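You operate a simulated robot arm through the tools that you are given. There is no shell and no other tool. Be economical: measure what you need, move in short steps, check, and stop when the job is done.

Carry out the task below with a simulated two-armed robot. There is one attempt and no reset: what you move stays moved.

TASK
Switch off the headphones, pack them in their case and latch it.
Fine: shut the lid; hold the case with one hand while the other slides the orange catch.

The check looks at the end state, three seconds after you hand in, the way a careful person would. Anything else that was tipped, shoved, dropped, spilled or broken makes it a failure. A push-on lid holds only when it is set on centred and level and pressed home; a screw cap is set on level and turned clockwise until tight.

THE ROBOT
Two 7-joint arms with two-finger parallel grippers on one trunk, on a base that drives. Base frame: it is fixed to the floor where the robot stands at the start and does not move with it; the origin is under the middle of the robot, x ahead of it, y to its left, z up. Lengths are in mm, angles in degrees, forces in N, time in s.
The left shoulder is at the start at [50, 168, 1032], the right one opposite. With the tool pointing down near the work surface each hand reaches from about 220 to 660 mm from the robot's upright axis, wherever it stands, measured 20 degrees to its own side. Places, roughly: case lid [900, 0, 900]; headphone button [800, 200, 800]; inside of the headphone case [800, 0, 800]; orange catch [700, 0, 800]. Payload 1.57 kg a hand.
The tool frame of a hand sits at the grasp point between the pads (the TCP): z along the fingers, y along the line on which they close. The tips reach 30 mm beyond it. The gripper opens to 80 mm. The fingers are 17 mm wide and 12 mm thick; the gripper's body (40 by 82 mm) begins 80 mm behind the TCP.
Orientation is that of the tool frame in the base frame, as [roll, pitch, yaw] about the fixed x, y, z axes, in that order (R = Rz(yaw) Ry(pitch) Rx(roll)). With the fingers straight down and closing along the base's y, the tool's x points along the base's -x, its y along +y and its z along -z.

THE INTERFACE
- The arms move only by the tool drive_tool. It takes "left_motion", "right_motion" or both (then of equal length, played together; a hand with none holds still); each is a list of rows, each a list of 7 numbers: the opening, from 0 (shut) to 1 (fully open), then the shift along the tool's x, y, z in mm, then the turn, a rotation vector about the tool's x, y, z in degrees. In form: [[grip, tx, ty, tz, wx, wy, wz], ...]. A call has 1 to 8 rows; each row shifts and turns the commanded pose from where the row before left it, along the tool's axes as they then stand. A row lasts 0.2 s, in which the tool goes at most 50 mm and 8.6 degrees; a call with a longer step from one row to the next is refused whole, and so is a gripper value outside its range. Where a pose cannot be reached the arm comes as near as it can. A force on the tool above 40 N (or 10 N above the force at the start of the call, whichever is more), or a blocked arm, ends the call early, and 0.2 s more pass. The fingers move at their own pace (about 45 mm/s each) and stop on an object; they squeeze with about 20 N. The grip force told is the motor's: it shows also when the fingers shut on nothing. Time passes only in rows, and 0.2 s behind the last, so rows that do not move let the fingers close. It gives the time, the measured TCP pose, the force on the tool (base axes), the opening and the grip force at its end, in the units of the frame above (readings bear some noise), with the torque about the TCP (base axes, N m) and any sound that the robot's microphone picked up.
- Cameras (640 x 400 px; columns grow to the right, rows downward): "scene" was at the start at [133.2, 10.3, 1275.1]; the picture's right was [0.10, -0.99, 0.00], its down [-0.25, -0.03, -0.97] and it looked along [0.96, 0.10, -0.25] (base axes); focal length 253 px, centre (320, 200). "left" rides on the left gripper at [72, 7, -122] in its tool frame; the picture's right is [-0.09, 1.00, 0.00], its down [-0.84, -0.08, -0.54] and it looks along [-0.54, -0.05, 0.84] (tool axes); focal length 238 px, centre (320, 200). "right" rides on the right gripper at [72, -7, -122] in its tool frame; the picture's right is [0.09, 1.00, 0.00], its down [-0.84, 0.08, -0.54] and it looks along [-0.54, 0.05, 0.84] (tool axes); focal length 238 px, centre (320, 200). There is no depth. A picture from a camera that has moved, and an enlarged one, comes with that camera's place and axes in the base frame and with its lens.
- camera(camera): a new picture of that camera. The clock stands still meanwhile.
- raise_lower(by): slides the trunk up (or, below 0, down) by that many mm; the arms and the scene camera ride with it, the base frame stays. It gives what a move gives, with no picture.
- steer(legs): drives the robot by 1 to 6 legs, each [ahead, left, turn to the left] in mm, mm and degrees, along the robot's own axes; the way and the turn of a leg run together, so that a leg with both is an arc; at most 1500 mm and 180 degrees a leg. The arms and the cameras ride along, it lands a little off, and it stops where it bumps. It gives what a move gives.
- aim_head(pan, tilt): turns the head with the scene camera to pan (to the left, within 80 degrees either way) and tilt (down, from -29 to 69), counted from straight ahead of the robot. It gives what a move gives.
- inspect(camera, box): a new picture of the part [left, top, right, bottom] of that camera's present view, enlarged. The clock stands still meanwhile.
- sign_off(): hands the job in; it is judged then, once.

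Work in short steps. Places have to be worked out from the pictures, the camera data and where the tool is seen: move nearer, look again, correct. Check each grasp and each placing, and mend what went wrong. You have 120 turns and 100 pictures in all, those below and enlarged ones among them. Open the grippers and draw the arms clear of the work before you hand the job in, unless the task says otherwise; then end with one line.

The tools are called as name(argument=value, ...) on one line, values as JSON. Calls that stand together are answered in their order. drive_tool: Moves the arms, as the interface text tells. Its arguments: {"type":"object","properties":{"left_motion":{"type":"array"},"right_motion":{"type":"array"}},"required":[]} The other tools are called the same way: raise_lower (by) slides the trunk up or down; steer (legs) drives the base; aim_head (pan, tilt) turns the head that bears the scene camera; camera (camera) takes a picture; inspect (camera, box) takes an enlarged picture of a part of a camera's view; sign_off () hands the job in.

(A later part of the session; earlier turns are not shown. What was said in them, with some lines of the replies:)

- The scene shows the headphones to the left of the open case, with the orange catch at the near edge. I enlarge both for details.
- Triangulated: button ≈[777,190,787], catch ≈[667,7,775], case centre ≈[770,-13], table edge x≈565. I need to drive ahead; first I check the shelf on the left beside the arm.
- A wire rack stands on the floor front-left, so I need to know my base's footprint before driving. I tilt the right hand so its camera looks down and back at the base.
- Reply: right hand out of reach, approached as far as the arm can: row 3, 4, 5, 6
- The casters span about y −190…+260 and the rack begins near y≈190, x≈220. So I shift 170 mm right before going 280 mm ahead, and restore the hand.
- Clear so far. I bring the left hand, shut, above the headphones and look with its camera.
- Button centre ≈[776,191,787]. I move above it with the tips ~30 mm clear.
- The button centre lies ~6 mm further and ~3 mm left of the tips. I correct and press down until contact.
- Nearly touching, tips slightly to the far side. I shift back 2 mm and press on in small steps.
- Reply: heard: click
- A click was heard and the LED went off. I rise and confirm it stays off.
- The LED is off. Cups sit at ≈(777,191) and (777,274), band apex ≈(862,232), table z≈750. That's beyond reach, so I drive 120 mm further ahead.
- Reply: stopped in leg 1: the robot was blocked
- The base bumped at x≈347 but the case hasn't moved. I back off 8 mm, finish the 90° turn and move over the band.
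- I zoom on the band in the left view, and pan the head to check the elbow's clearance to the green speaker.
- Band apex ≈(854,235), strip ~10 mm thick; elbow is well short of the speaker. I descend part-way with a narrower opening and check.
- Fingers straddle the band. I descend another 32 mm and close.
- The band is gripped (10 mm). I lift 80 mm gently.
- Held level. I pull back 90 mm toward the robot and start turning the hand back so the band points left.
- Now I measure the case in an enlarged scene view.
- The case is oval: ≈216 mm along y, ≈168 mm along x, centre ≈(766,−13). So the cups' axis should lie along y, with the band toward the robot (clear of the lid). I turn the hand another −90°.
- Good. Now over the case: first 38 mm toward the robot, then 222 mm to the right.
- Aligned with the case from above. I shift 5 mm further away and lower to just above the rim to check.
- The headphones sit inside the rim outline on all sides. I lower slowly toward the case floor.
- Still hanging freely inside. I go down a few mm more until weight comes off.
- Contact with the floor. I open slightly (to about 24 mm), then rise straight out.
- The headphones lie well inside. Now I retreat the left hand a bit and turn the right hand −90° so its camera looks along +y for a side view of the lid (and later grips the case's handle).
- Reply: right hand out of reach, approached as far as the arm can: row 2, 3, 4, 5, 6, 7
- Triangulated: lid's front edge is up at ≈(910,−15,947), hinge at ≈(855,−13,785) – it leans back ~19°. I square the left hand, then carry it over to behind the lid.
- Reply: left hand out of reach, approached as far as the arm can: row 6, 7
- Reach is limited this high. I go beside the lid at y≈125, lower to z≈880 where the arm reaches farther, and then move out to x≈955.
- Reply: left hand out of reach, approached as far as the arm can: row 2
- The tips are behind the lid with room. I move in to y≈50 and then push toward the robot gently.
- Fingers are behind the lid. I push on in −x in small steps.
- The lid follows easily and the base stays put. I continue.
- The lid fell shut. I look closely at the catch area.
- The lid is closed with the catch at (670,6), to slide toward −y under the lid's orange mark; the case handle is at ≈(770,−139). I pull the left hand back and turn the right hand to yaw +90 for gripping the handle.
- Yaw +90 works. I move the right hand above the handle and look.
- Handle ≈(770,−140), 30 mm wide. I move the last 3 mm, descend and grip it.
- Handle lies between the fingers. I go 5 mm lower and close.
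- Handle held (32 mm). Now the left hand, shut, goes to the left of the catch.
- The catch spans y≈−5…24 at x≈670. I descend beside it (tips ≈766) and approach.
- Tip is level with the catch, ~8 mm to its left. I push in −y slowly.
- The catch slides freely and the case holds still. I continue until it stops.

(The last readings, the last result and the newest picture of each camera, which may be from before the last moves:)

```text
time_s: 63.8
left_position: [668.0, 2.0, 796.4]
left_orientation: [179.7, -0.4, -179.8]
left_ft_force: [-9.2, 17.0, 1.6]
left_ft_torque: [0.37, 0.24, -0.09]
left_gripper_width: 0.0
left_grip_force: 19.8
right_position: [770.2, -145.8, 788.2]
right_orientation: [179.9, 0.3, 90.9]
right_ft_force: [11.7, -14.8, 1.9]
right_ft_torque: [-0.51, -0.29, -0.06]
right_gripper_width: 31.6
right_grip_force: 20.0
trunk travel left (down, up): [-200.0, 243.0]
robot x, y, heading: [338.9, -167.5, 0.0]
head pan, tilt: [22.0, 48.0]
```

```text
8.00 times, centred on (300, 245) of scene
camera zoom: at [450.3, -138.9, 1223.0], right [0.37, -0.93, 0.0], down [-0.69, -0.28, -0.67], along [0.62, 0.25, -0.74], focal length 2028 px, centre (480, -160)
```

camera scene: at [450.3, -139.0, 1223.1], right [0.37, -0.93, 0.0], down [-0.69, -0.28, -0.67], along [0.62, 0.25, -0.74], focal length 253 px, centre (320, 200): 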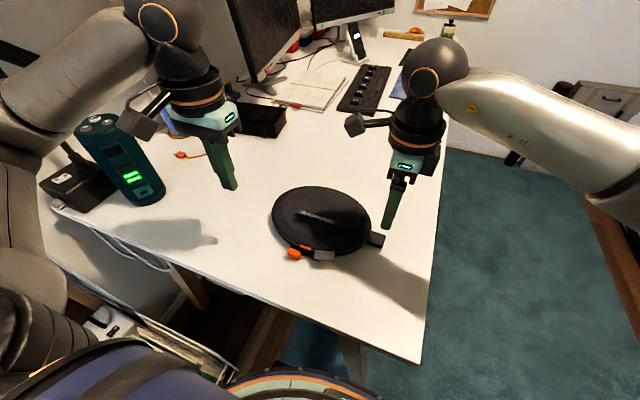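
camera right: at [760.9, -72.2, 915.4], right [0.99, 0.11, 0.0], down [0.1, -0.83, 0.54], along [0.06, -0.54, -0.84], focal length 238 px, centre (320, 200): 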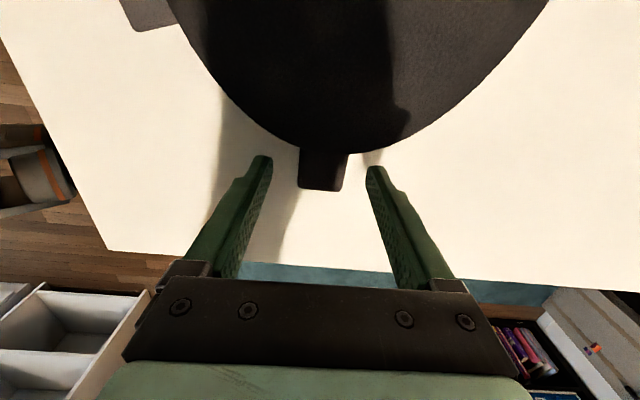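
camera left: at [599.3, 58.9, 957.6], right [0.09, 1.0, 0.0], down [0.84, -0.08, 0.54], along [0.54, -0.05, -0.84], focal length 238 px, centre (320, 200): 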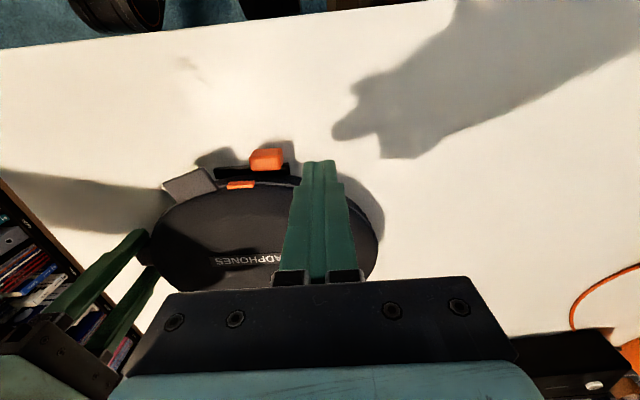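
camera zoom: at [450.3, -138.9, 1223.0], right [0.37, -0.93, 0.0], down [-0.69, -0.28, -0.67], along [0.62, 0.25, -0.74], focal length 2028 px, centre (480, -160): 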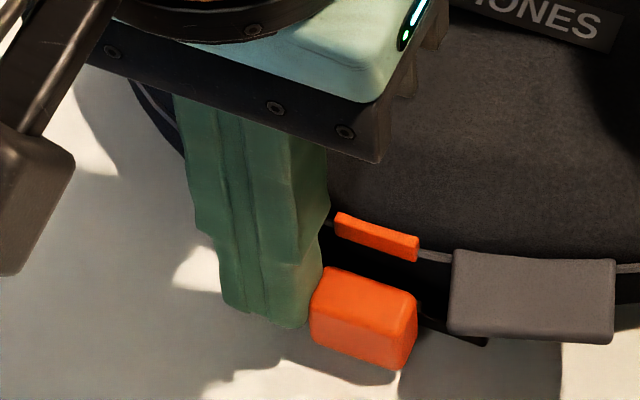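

Resistance of ~17 N and the catch now sits about under the orange mark; the case gave ~4 mm. I back the finger off slightly and look from both views whether the catch stays and the lid is flush.

drive_tool(left_motion=[[0, 0, 8, 0, 0, 0, 0], [0, 0, 20, -10, 0, 0, 0], [0, 10, 20, -20, 0, 0, 0], [0, 0, 0, 0, 0, 0, 0]])

inspect(camera="scene", box=[260, 220, 340, 270])

inspect(camera="left", box=[160, 110, 320, 210])

```text
time_s: 64.8
left_position: [659.4, 49.2, 828.5]
left_orientation: [-179.9, 0.0, -179.9]
left_ft_force: [-0.3, -1.0, -0.5]
left_ft_torque: [-0.02, 0.02, 0.01]
left_gripper_width: 0.0
left_grip_force: 20.1
right_position: [769.7, -142.5, 788.3]
right_orientation: [-180.0, 0.1, 91.2]
right_ft_force: [-1.2, 0.7, 0.7]
right_ft_torque: [-0.42, -0.09, 0.06]
right_gripper_width: 31.7
right_grip_force: 20.1
trunk travel left (down, up): [-200.0, 243.0]
robot x, y, heading: [336.1, -166.8, -0.1]
head pan, tilt: [22.0, 48.0]
```

```text
8.00 times, centred on (300, 245) of scene
camera zoom: at [450.3, -138.8, 1223.0], right [0.37, -0.93, 0.0], down [-0.69, -0.28, -0.67], along [0.62, 0.25, -0.74], focal length 2028 px, centre (480, -160)
```

zoom: 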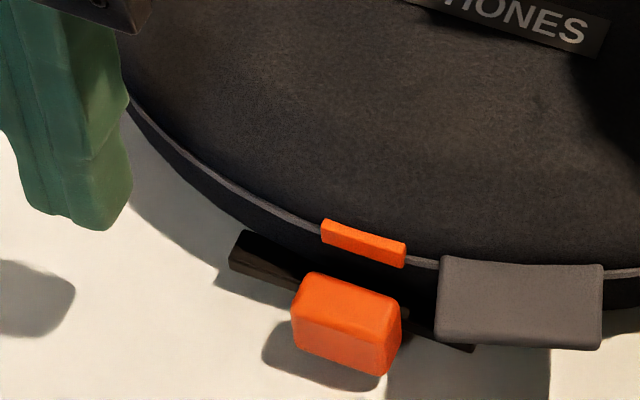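

```text
4.00 times, centred on (240, 160) of left
camera zoom: at [589.4, 54.1, 952.5], right [0.09, 1.0, 0.0], down [0.84, -0.08, 0.54], along [0.54, -0.05, -0.84], focal length 953 px, centre (640, 360)
```

zoom: 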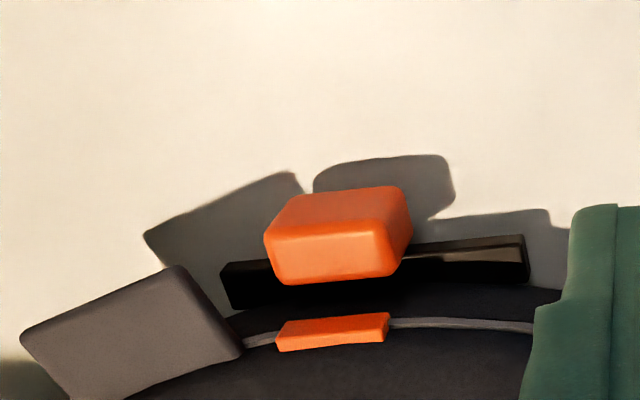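

The catch stayed, aligned with the lid's mark. To be sure it's a real end stop and not a detent, I push once more, a bit harder, and compare.

drive_tool(left_motion=[[0, -5, -10, 15, 0, 0, 0], [0, -2, -10, 15, 0, 0, 0], [0, 0, -8, 0, 0, 0, 0], [0, 0, -8, 0, 0, 0, 0], [0, 0, -4, 0, 0, 0, 0], [0, 0, -4, 0, 0, 0, 0], [0, 0, -3, 0, 0, 0, 0], [0, 0, -3, 0, 0, 0, 0]])

inspect(camera="scene", box=[260, 220, 340, 270])

```text
time_s: 66.5
left_position: [665.0, 0.6, 798.8]
left_orientation: [179.7, -0.4, -179.8]
left_ft_force: [-4.7, 12.9, 0.0]
left_ft_torque: [0.21, 0.05, 0.03]
left_gripper_width: 0.0
left_grip_force: 20.2
right_position: [770.2, -146.6, 788.4]
right_orientation: [-180.0, 0.3, 90.9]
right_ft_force: [4.7, -11.6, 0.7]
right_ft_torque: [-0.3, -0.04, 0.5]
right_gripper_width: 31.9
right_grip_force: 20.0
trunk travel left (down, up): [-200.0, 243.0]
robot x, y, heading: [337.4, -171.5, 0.0]
head pan, tilt: [22.0, 48.0]
```

```text
8.00 times, centred on (300, 245) of scene
camera zoom: at [450.4, -138.8, 1223.1], right [0.37, -0.93, 0.0], down [-0.69, -0.28, -0.67], along [0.62, 0.25, -0.74], focal length 2028 px, centre (480, -160)
```

zoom: 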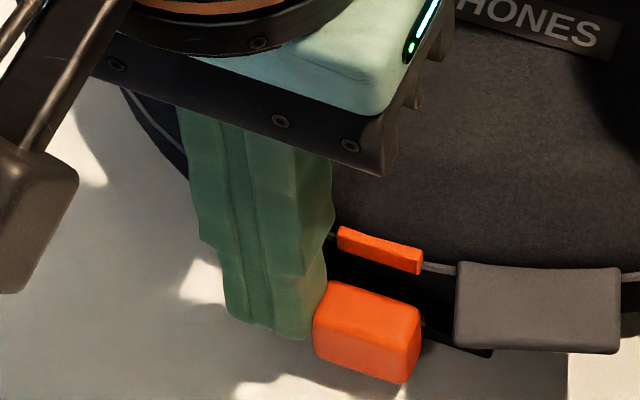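

The catch doesn't move further relative to the lid mark: an end stop. To make sure the lid is fully seated, I back off and press the lid's front down gently while watching the catch.

drive_tool(left_motion=[[0, 0, 8, 0, 0, 0, 0], [0, 0, 10, -20, 0, 0, 0], [0, 0, 0, -30, 0, 0, 0], [0, -20, -10, 0, 0, 0, 0], [0, -30, -15, 0, 0, 0, 0], [0, 0, -10, 0, 0, 0, 0], [0, 0, 0, 0, 0, 0, 0]])

inspect(camera="scene", box=[230, 180, 390, 280])

```text
time_s: 68.2
left_position: [715.7, -16.4, 848.1]
left_orientation: [180.0, 0.0, -179.8]
left_ft_force: [-0.1, 0.5, 0.4]
left_ft_torque: [0.01, -0.03, -0.04]
left_gripper_width: 0.0
left_grip_force: 19.9
right_position: [768.9, -144.8, 788.0]
right_orientation: [-179.9, 0.0, 91.2]
right_ft_force: [-1.3, 0.9, 0.7]
right_ft_torque: [0.17, -0.04, 0.26]
right_gripper_width: 31.7
right_grip_force: 19.5
trunk travel left (down, up): [-200.0, 243.0]
robot x, y, heading: [336.3, -169.8, 0.2]
head pan, tilt: [22.0, 48.0]
```

```text
4.00 times, centred on (310, 230) of scene
camera zoom: at [450.4, -138.9, 1223.1], right [0.37, -0.93, 0.0], down [-0.69, -0.28, -0.67], along [0.62, 0.25, -0.74], focal length 1014 px, centre (360, 80)
```

zoom: 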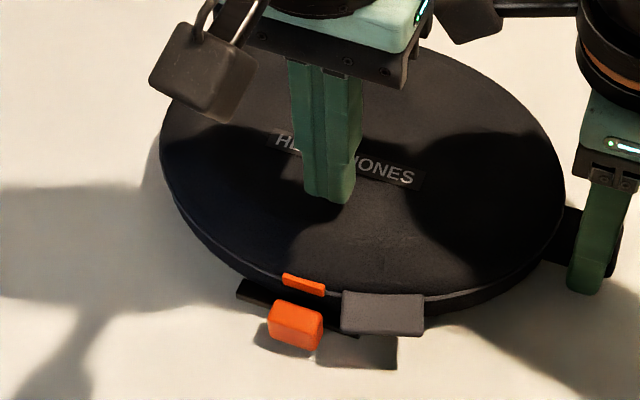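

Tips are at z≈818 above the lid's front. I press down in small steps.

drive_tool(left_motion=[[0, 0, 0, 8, 0, 0, 0], [0, 0, 0, 5, 0, 0, 0], [0, 0, 0, 3, 0, 0, 0], [0, 0, 0, 3, 0, 0, 0], [0, 0, 0, 2, 0, 0, 0]])

```text
time_s: 69.2
left_position: [715.1, -16.6, 834.2]
left_orientation: [-179.6, 0.5, 179.9]
left_ft_force: [-5.6, 0.6, 17.9]
left_ft_torque: [0.08, 0.19, 0.05]
left_gripper_width: 0.0
left_grip_force: 20.1
right_position: [768.3, -143.2, 788.4]
right_orientation: [-180.0, 0.0, 91.1]
right_ft_force: [0.7, -0.9, 2.1]
right_ft_torque: [0.07, 0.15, 0.08]
right_gripper_width: 31.6
right_grip_force: 20.1
trunk travel left (down, up): [-200.0, 243.0]
robot x, y, heading: [336.9, -170.3, -0.1]
head pan, tilt: [22.0, 48.0]
stopped in row 4 (left hand): the force on the tool passed its limit at 44 N (the readings are from after the stop); the commanded pose is now the measured one
```

The lid is firm (no give under >40 N). I lift off and check the catch once more.

drive_tool(left_motion=[[0, 0, 0, -10, 0, 0, 0], [0, 10, 5, -30, 0, 0, 0], [0, 20, 20, -10, 0, 0, 0], [0, 20, 30, 0, 0, 0, 0], [0, 0, 20, 0, 0, 0, 0]])

inspect(camera="scene", box=[260, 220, 340, 270])

inspect(camera="left", box=[130, 110, 290, 210])

```text
time_s: 70.3
left_position: [665.0, 57.4, 881.3]
left_orientation: [-179.8, 0.3, 179.9]
left_ft_force: [-0.2, 0.4, -0.3]
left_ft_torque: [-0.02, 0.01, 0.0]
left_gripper_width: 0.0
left_grip_force: 19.6
right_position: [768.4, -144.7, 787.9]
right_orientation: [-180.0, 0.0, 91.1]
right_ft_force: [-5.0, -3.7, 13.8]
right_ft_torque: [0.0, 0.07, 0.2]
right_gripper_width: 31.7
right_grip_force: 20.3
trunk travel left (down, up): [-200.0, 243.0]
robot x, y, heading: [335.9, -170.2, -0.1]
head pan, tilt: [22.0, 48.0]
```

```text
8.00 times, centred on (300, 245) of scene
camera zoom: at [449.0, -139.2, 1223.3], right [0.37, -0.93, 0.0], down [-0.69, -0.28, -0.67], along [0.62, 0.25, -0.74], focal length 2028 px, centre (480, -160)
```

zoom: 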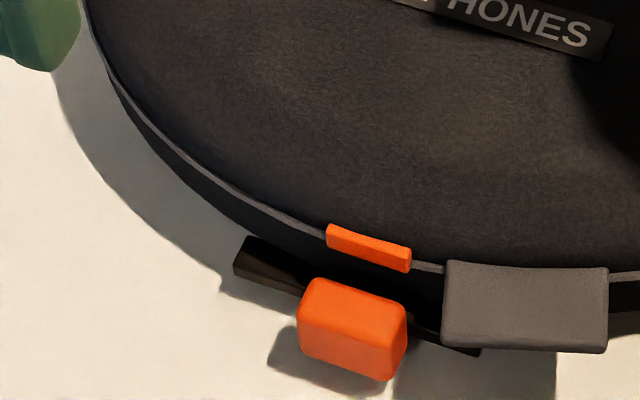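

```text
4.00 times, centred on (210, 160) of left
camera zoom: at [594.1, 64.2, 1004.3], right [0.09, 1.0, 0.0], down [0.83, -0.08, 0.55], along [0.54, -0.05, -0.84], focal length 953 px, centre (760, 360)
```

zoom: 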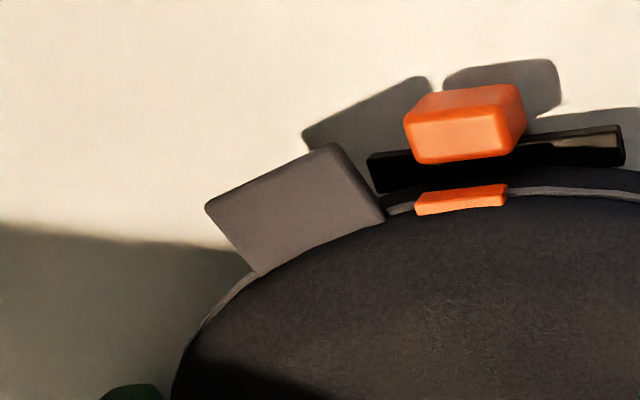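

The catch is aligned with the mark, but no click was heard, so I make one firmer push (up to ~30 N) to rule out a detent before letting go.

drive_tool(left_motion=[[0, 0, -5, 40, 0, 0, 0], [0, 0, -5, 38, 0, 0, 0], [0, 0, -15, 5, 0, 0, 0], [0, 0, -12, 0, 0, 0, 0], [0, 0, -8, 0, 0, 0, 0], [0, 0, -6, 0, 0, 0, 0], [0, 0, -6, 0, 0, 0, 0], [0, 0, -5, 0, 0, 0, 0]])

inspect(camera="scene", box=[260, 220, 340, 270])

```text
time_s: 72.2
left_position: [665.2, -1.0, 797.8]
left_orientation: [179.8, 0.1, 180.0]
left_ft_force: [-10.2, 21.1, 7.7]
left_ft_torque: [0.5, 0.23, 0.0]
left_gripper_width: 0.1
left_grip_force: 20.3
right_position: [771.7, -145.2, 788.4]
right_orientation: [179.7, 0.4, 90.9]
right_ft_force: [8.1, -12.9, 13.7]
right_ft_torque: [-0.3, -0.3, 0.52]
right_gripper_width: 32.4
right_grip_force: 19.9
trunk travel left (down, up): [-200.0, 243.0]
robot x, y, heading: [335.2, -170.3, -0.0]
head pan, tilt: [22.0, 48.0]
```

```text
8.00 times, centred on (300, 245) of scene
camera zoom: at [448.9, -138.0, 1223.3], right [0.37, -0.93, 0.0], down [-0.69, -0.28, -0.67], along [0.62, 0.25, -0.74], focal length 2028 px, centre (480, -160)
```

zoom: 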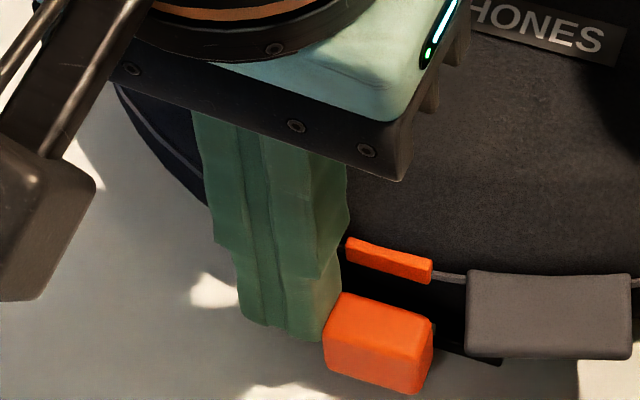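

Same relative position at 23 N: the catch is at its end stop. I back the left hand off and open the right hand.

drive_tool(left_motion=[[0, 0, 8, 0, 0, 0, 0], [0, 0, 15, -20, 0, 0, 0], [0, 10, 20, -40, 0, 0, 0], [0, 10, 20, -40, 0, 0, 0], [0, 0, 0, -40, 0, 0, 0], [0, 0, 0, 0, 0, 0, 0]], right_motion=[[0, 0, 0, 0, 0, 0, 0], [0, 0, 0, 0, 0, 0, 0], [0, 0, 0, 0, 0, 0, 0], [0.8, 0, 0, 0, 0, 0, 0], [0.8, 0, 0, 0, 0, 0, 0], [0.8, 0, 0, 0, 0, 0, 0]])

drive_tool(right_motion=[[0.8, 0, 0, -10, 0, 0, 0], [0.8, 0, 0, -30, 0, 0, 0], [0.8, 0, 0, -40, 0, 0, 0], [0.8, -20, 0, -40, 0, 0, 0], [0.8, -40, 0, -20, 0, 0, 0], [0.8, -40, 0, 0, 0, 0, 0]], left_motion=[[1, 0, 20, 0, 0, 0, 0], [1, 0, 30, 0, 0, 0, 0], [1, 0, 20, 0, 0, 0, 0], [1, 0, 0, 0, 0, 0, 0], [1, 0, 0, 0, 0, 0, 0], [1, 0, 0, 0, 0, 0, 0]])

camera(camera="scene")

inspect(camera="scene", box=[250, 180, 410, 280])

```text
time_s: 73.5
left_position: [645.0, 59.5, 936.1]
left_orientation: [-179.8, 0.3, 180.0]
left_ft_force: [0.3, 0.6, 0.3]
left_ft_torque: [-0.02, -0.02, 0.02]
left_gripper_width: 0.0
left_grip_force: 20.2
right_position: [768.9, -144.8, 786.6]
right_orientation: [-180.0, 0.0, 91.1]
right_ft_force: [-0.4, -0.4, 0.0]
right_ft_torque: [0.01, 0.01, 0.02]
right_gripper_width: 63.8
right_grip_force: 0.0
trunk travel left (down, up): [-200.0, 243.0]
robot x, y, heading: [335.3, -169.2, -0.3]
head pan, tilt: [22.0, 48.0]
```

```text
time_s: 75.0
left_position: [645.0, 127.8, 934.9]
left_orientation: [-179.8, 0.4, -179.9]
left_ft_force: [-0.5, 0.2, 0.1]
left_ft_torque: [-0.03, -0.01, 0.0]
left_gripper_width: 80.1
left_grip_force: 0.1
right_position: [774.4, -246.1, 925.1]
right_orientation: [-179.8, -0.1, 91.0]
right_ft_force: [0.3, -0.2, -0.4]
right_ft_torque: [0.04, -0.04, 0.01]
right_gripper_width: 64.1
right_grip_force: 0.1
trunk travel left (down, up): [-200.0, 243.0]
robot x, y, heading: [334.9, -169.1, -0.1]
head pan, tilt: [22.0, 48.0]
```

```text
28 pictures are left
camera scene: at [450.2, -139.1, 1223.1], right [0.37, -0.93, 0.0], down [-0.69, -0.28, -0.67], along [0.62, 0.25, -0.74], focal length 253 px, centre (320, 200)
```

scene: 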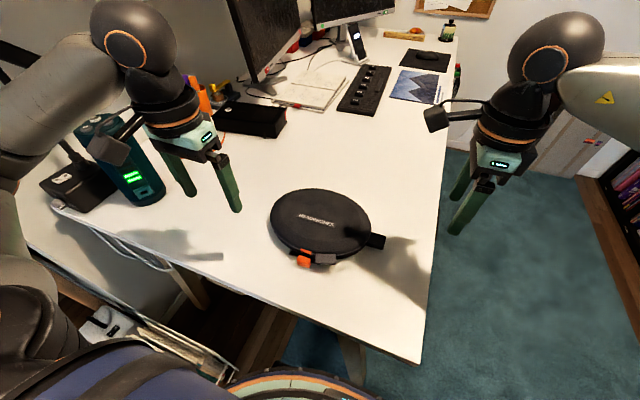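

```text
4.00 times, centred on (330, 230) of scene
camera zoom: at [450.2, -139.1, 1223.1], right [0.37, -0.93, 0.0], down [-0.69, -0.28, -0.67], along [0.62, 0.25, -0.74], focal length 1014 px, centre (280, 80)
```

zoom: 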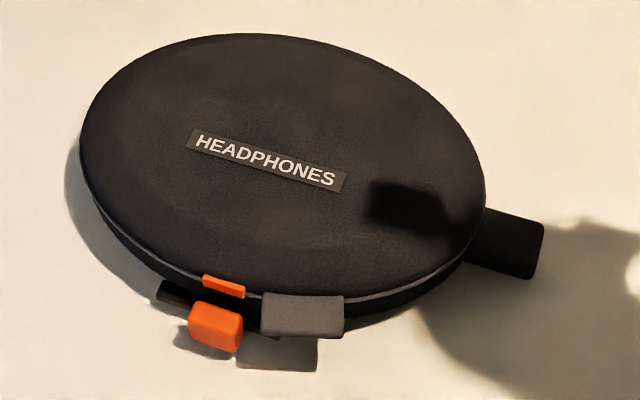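

The case is shut with the catch under the lid's mark. Both grippers are open and clear, and nothing else on the desk has moved, so I hand in.

sign_off()

```text
The job is handed in.
```

The headphones are switched off and packed in their case, with the lid shut and the orange catch slid to its end stop; I heard no click from the catch and didn't test the latch by lifting the lid.
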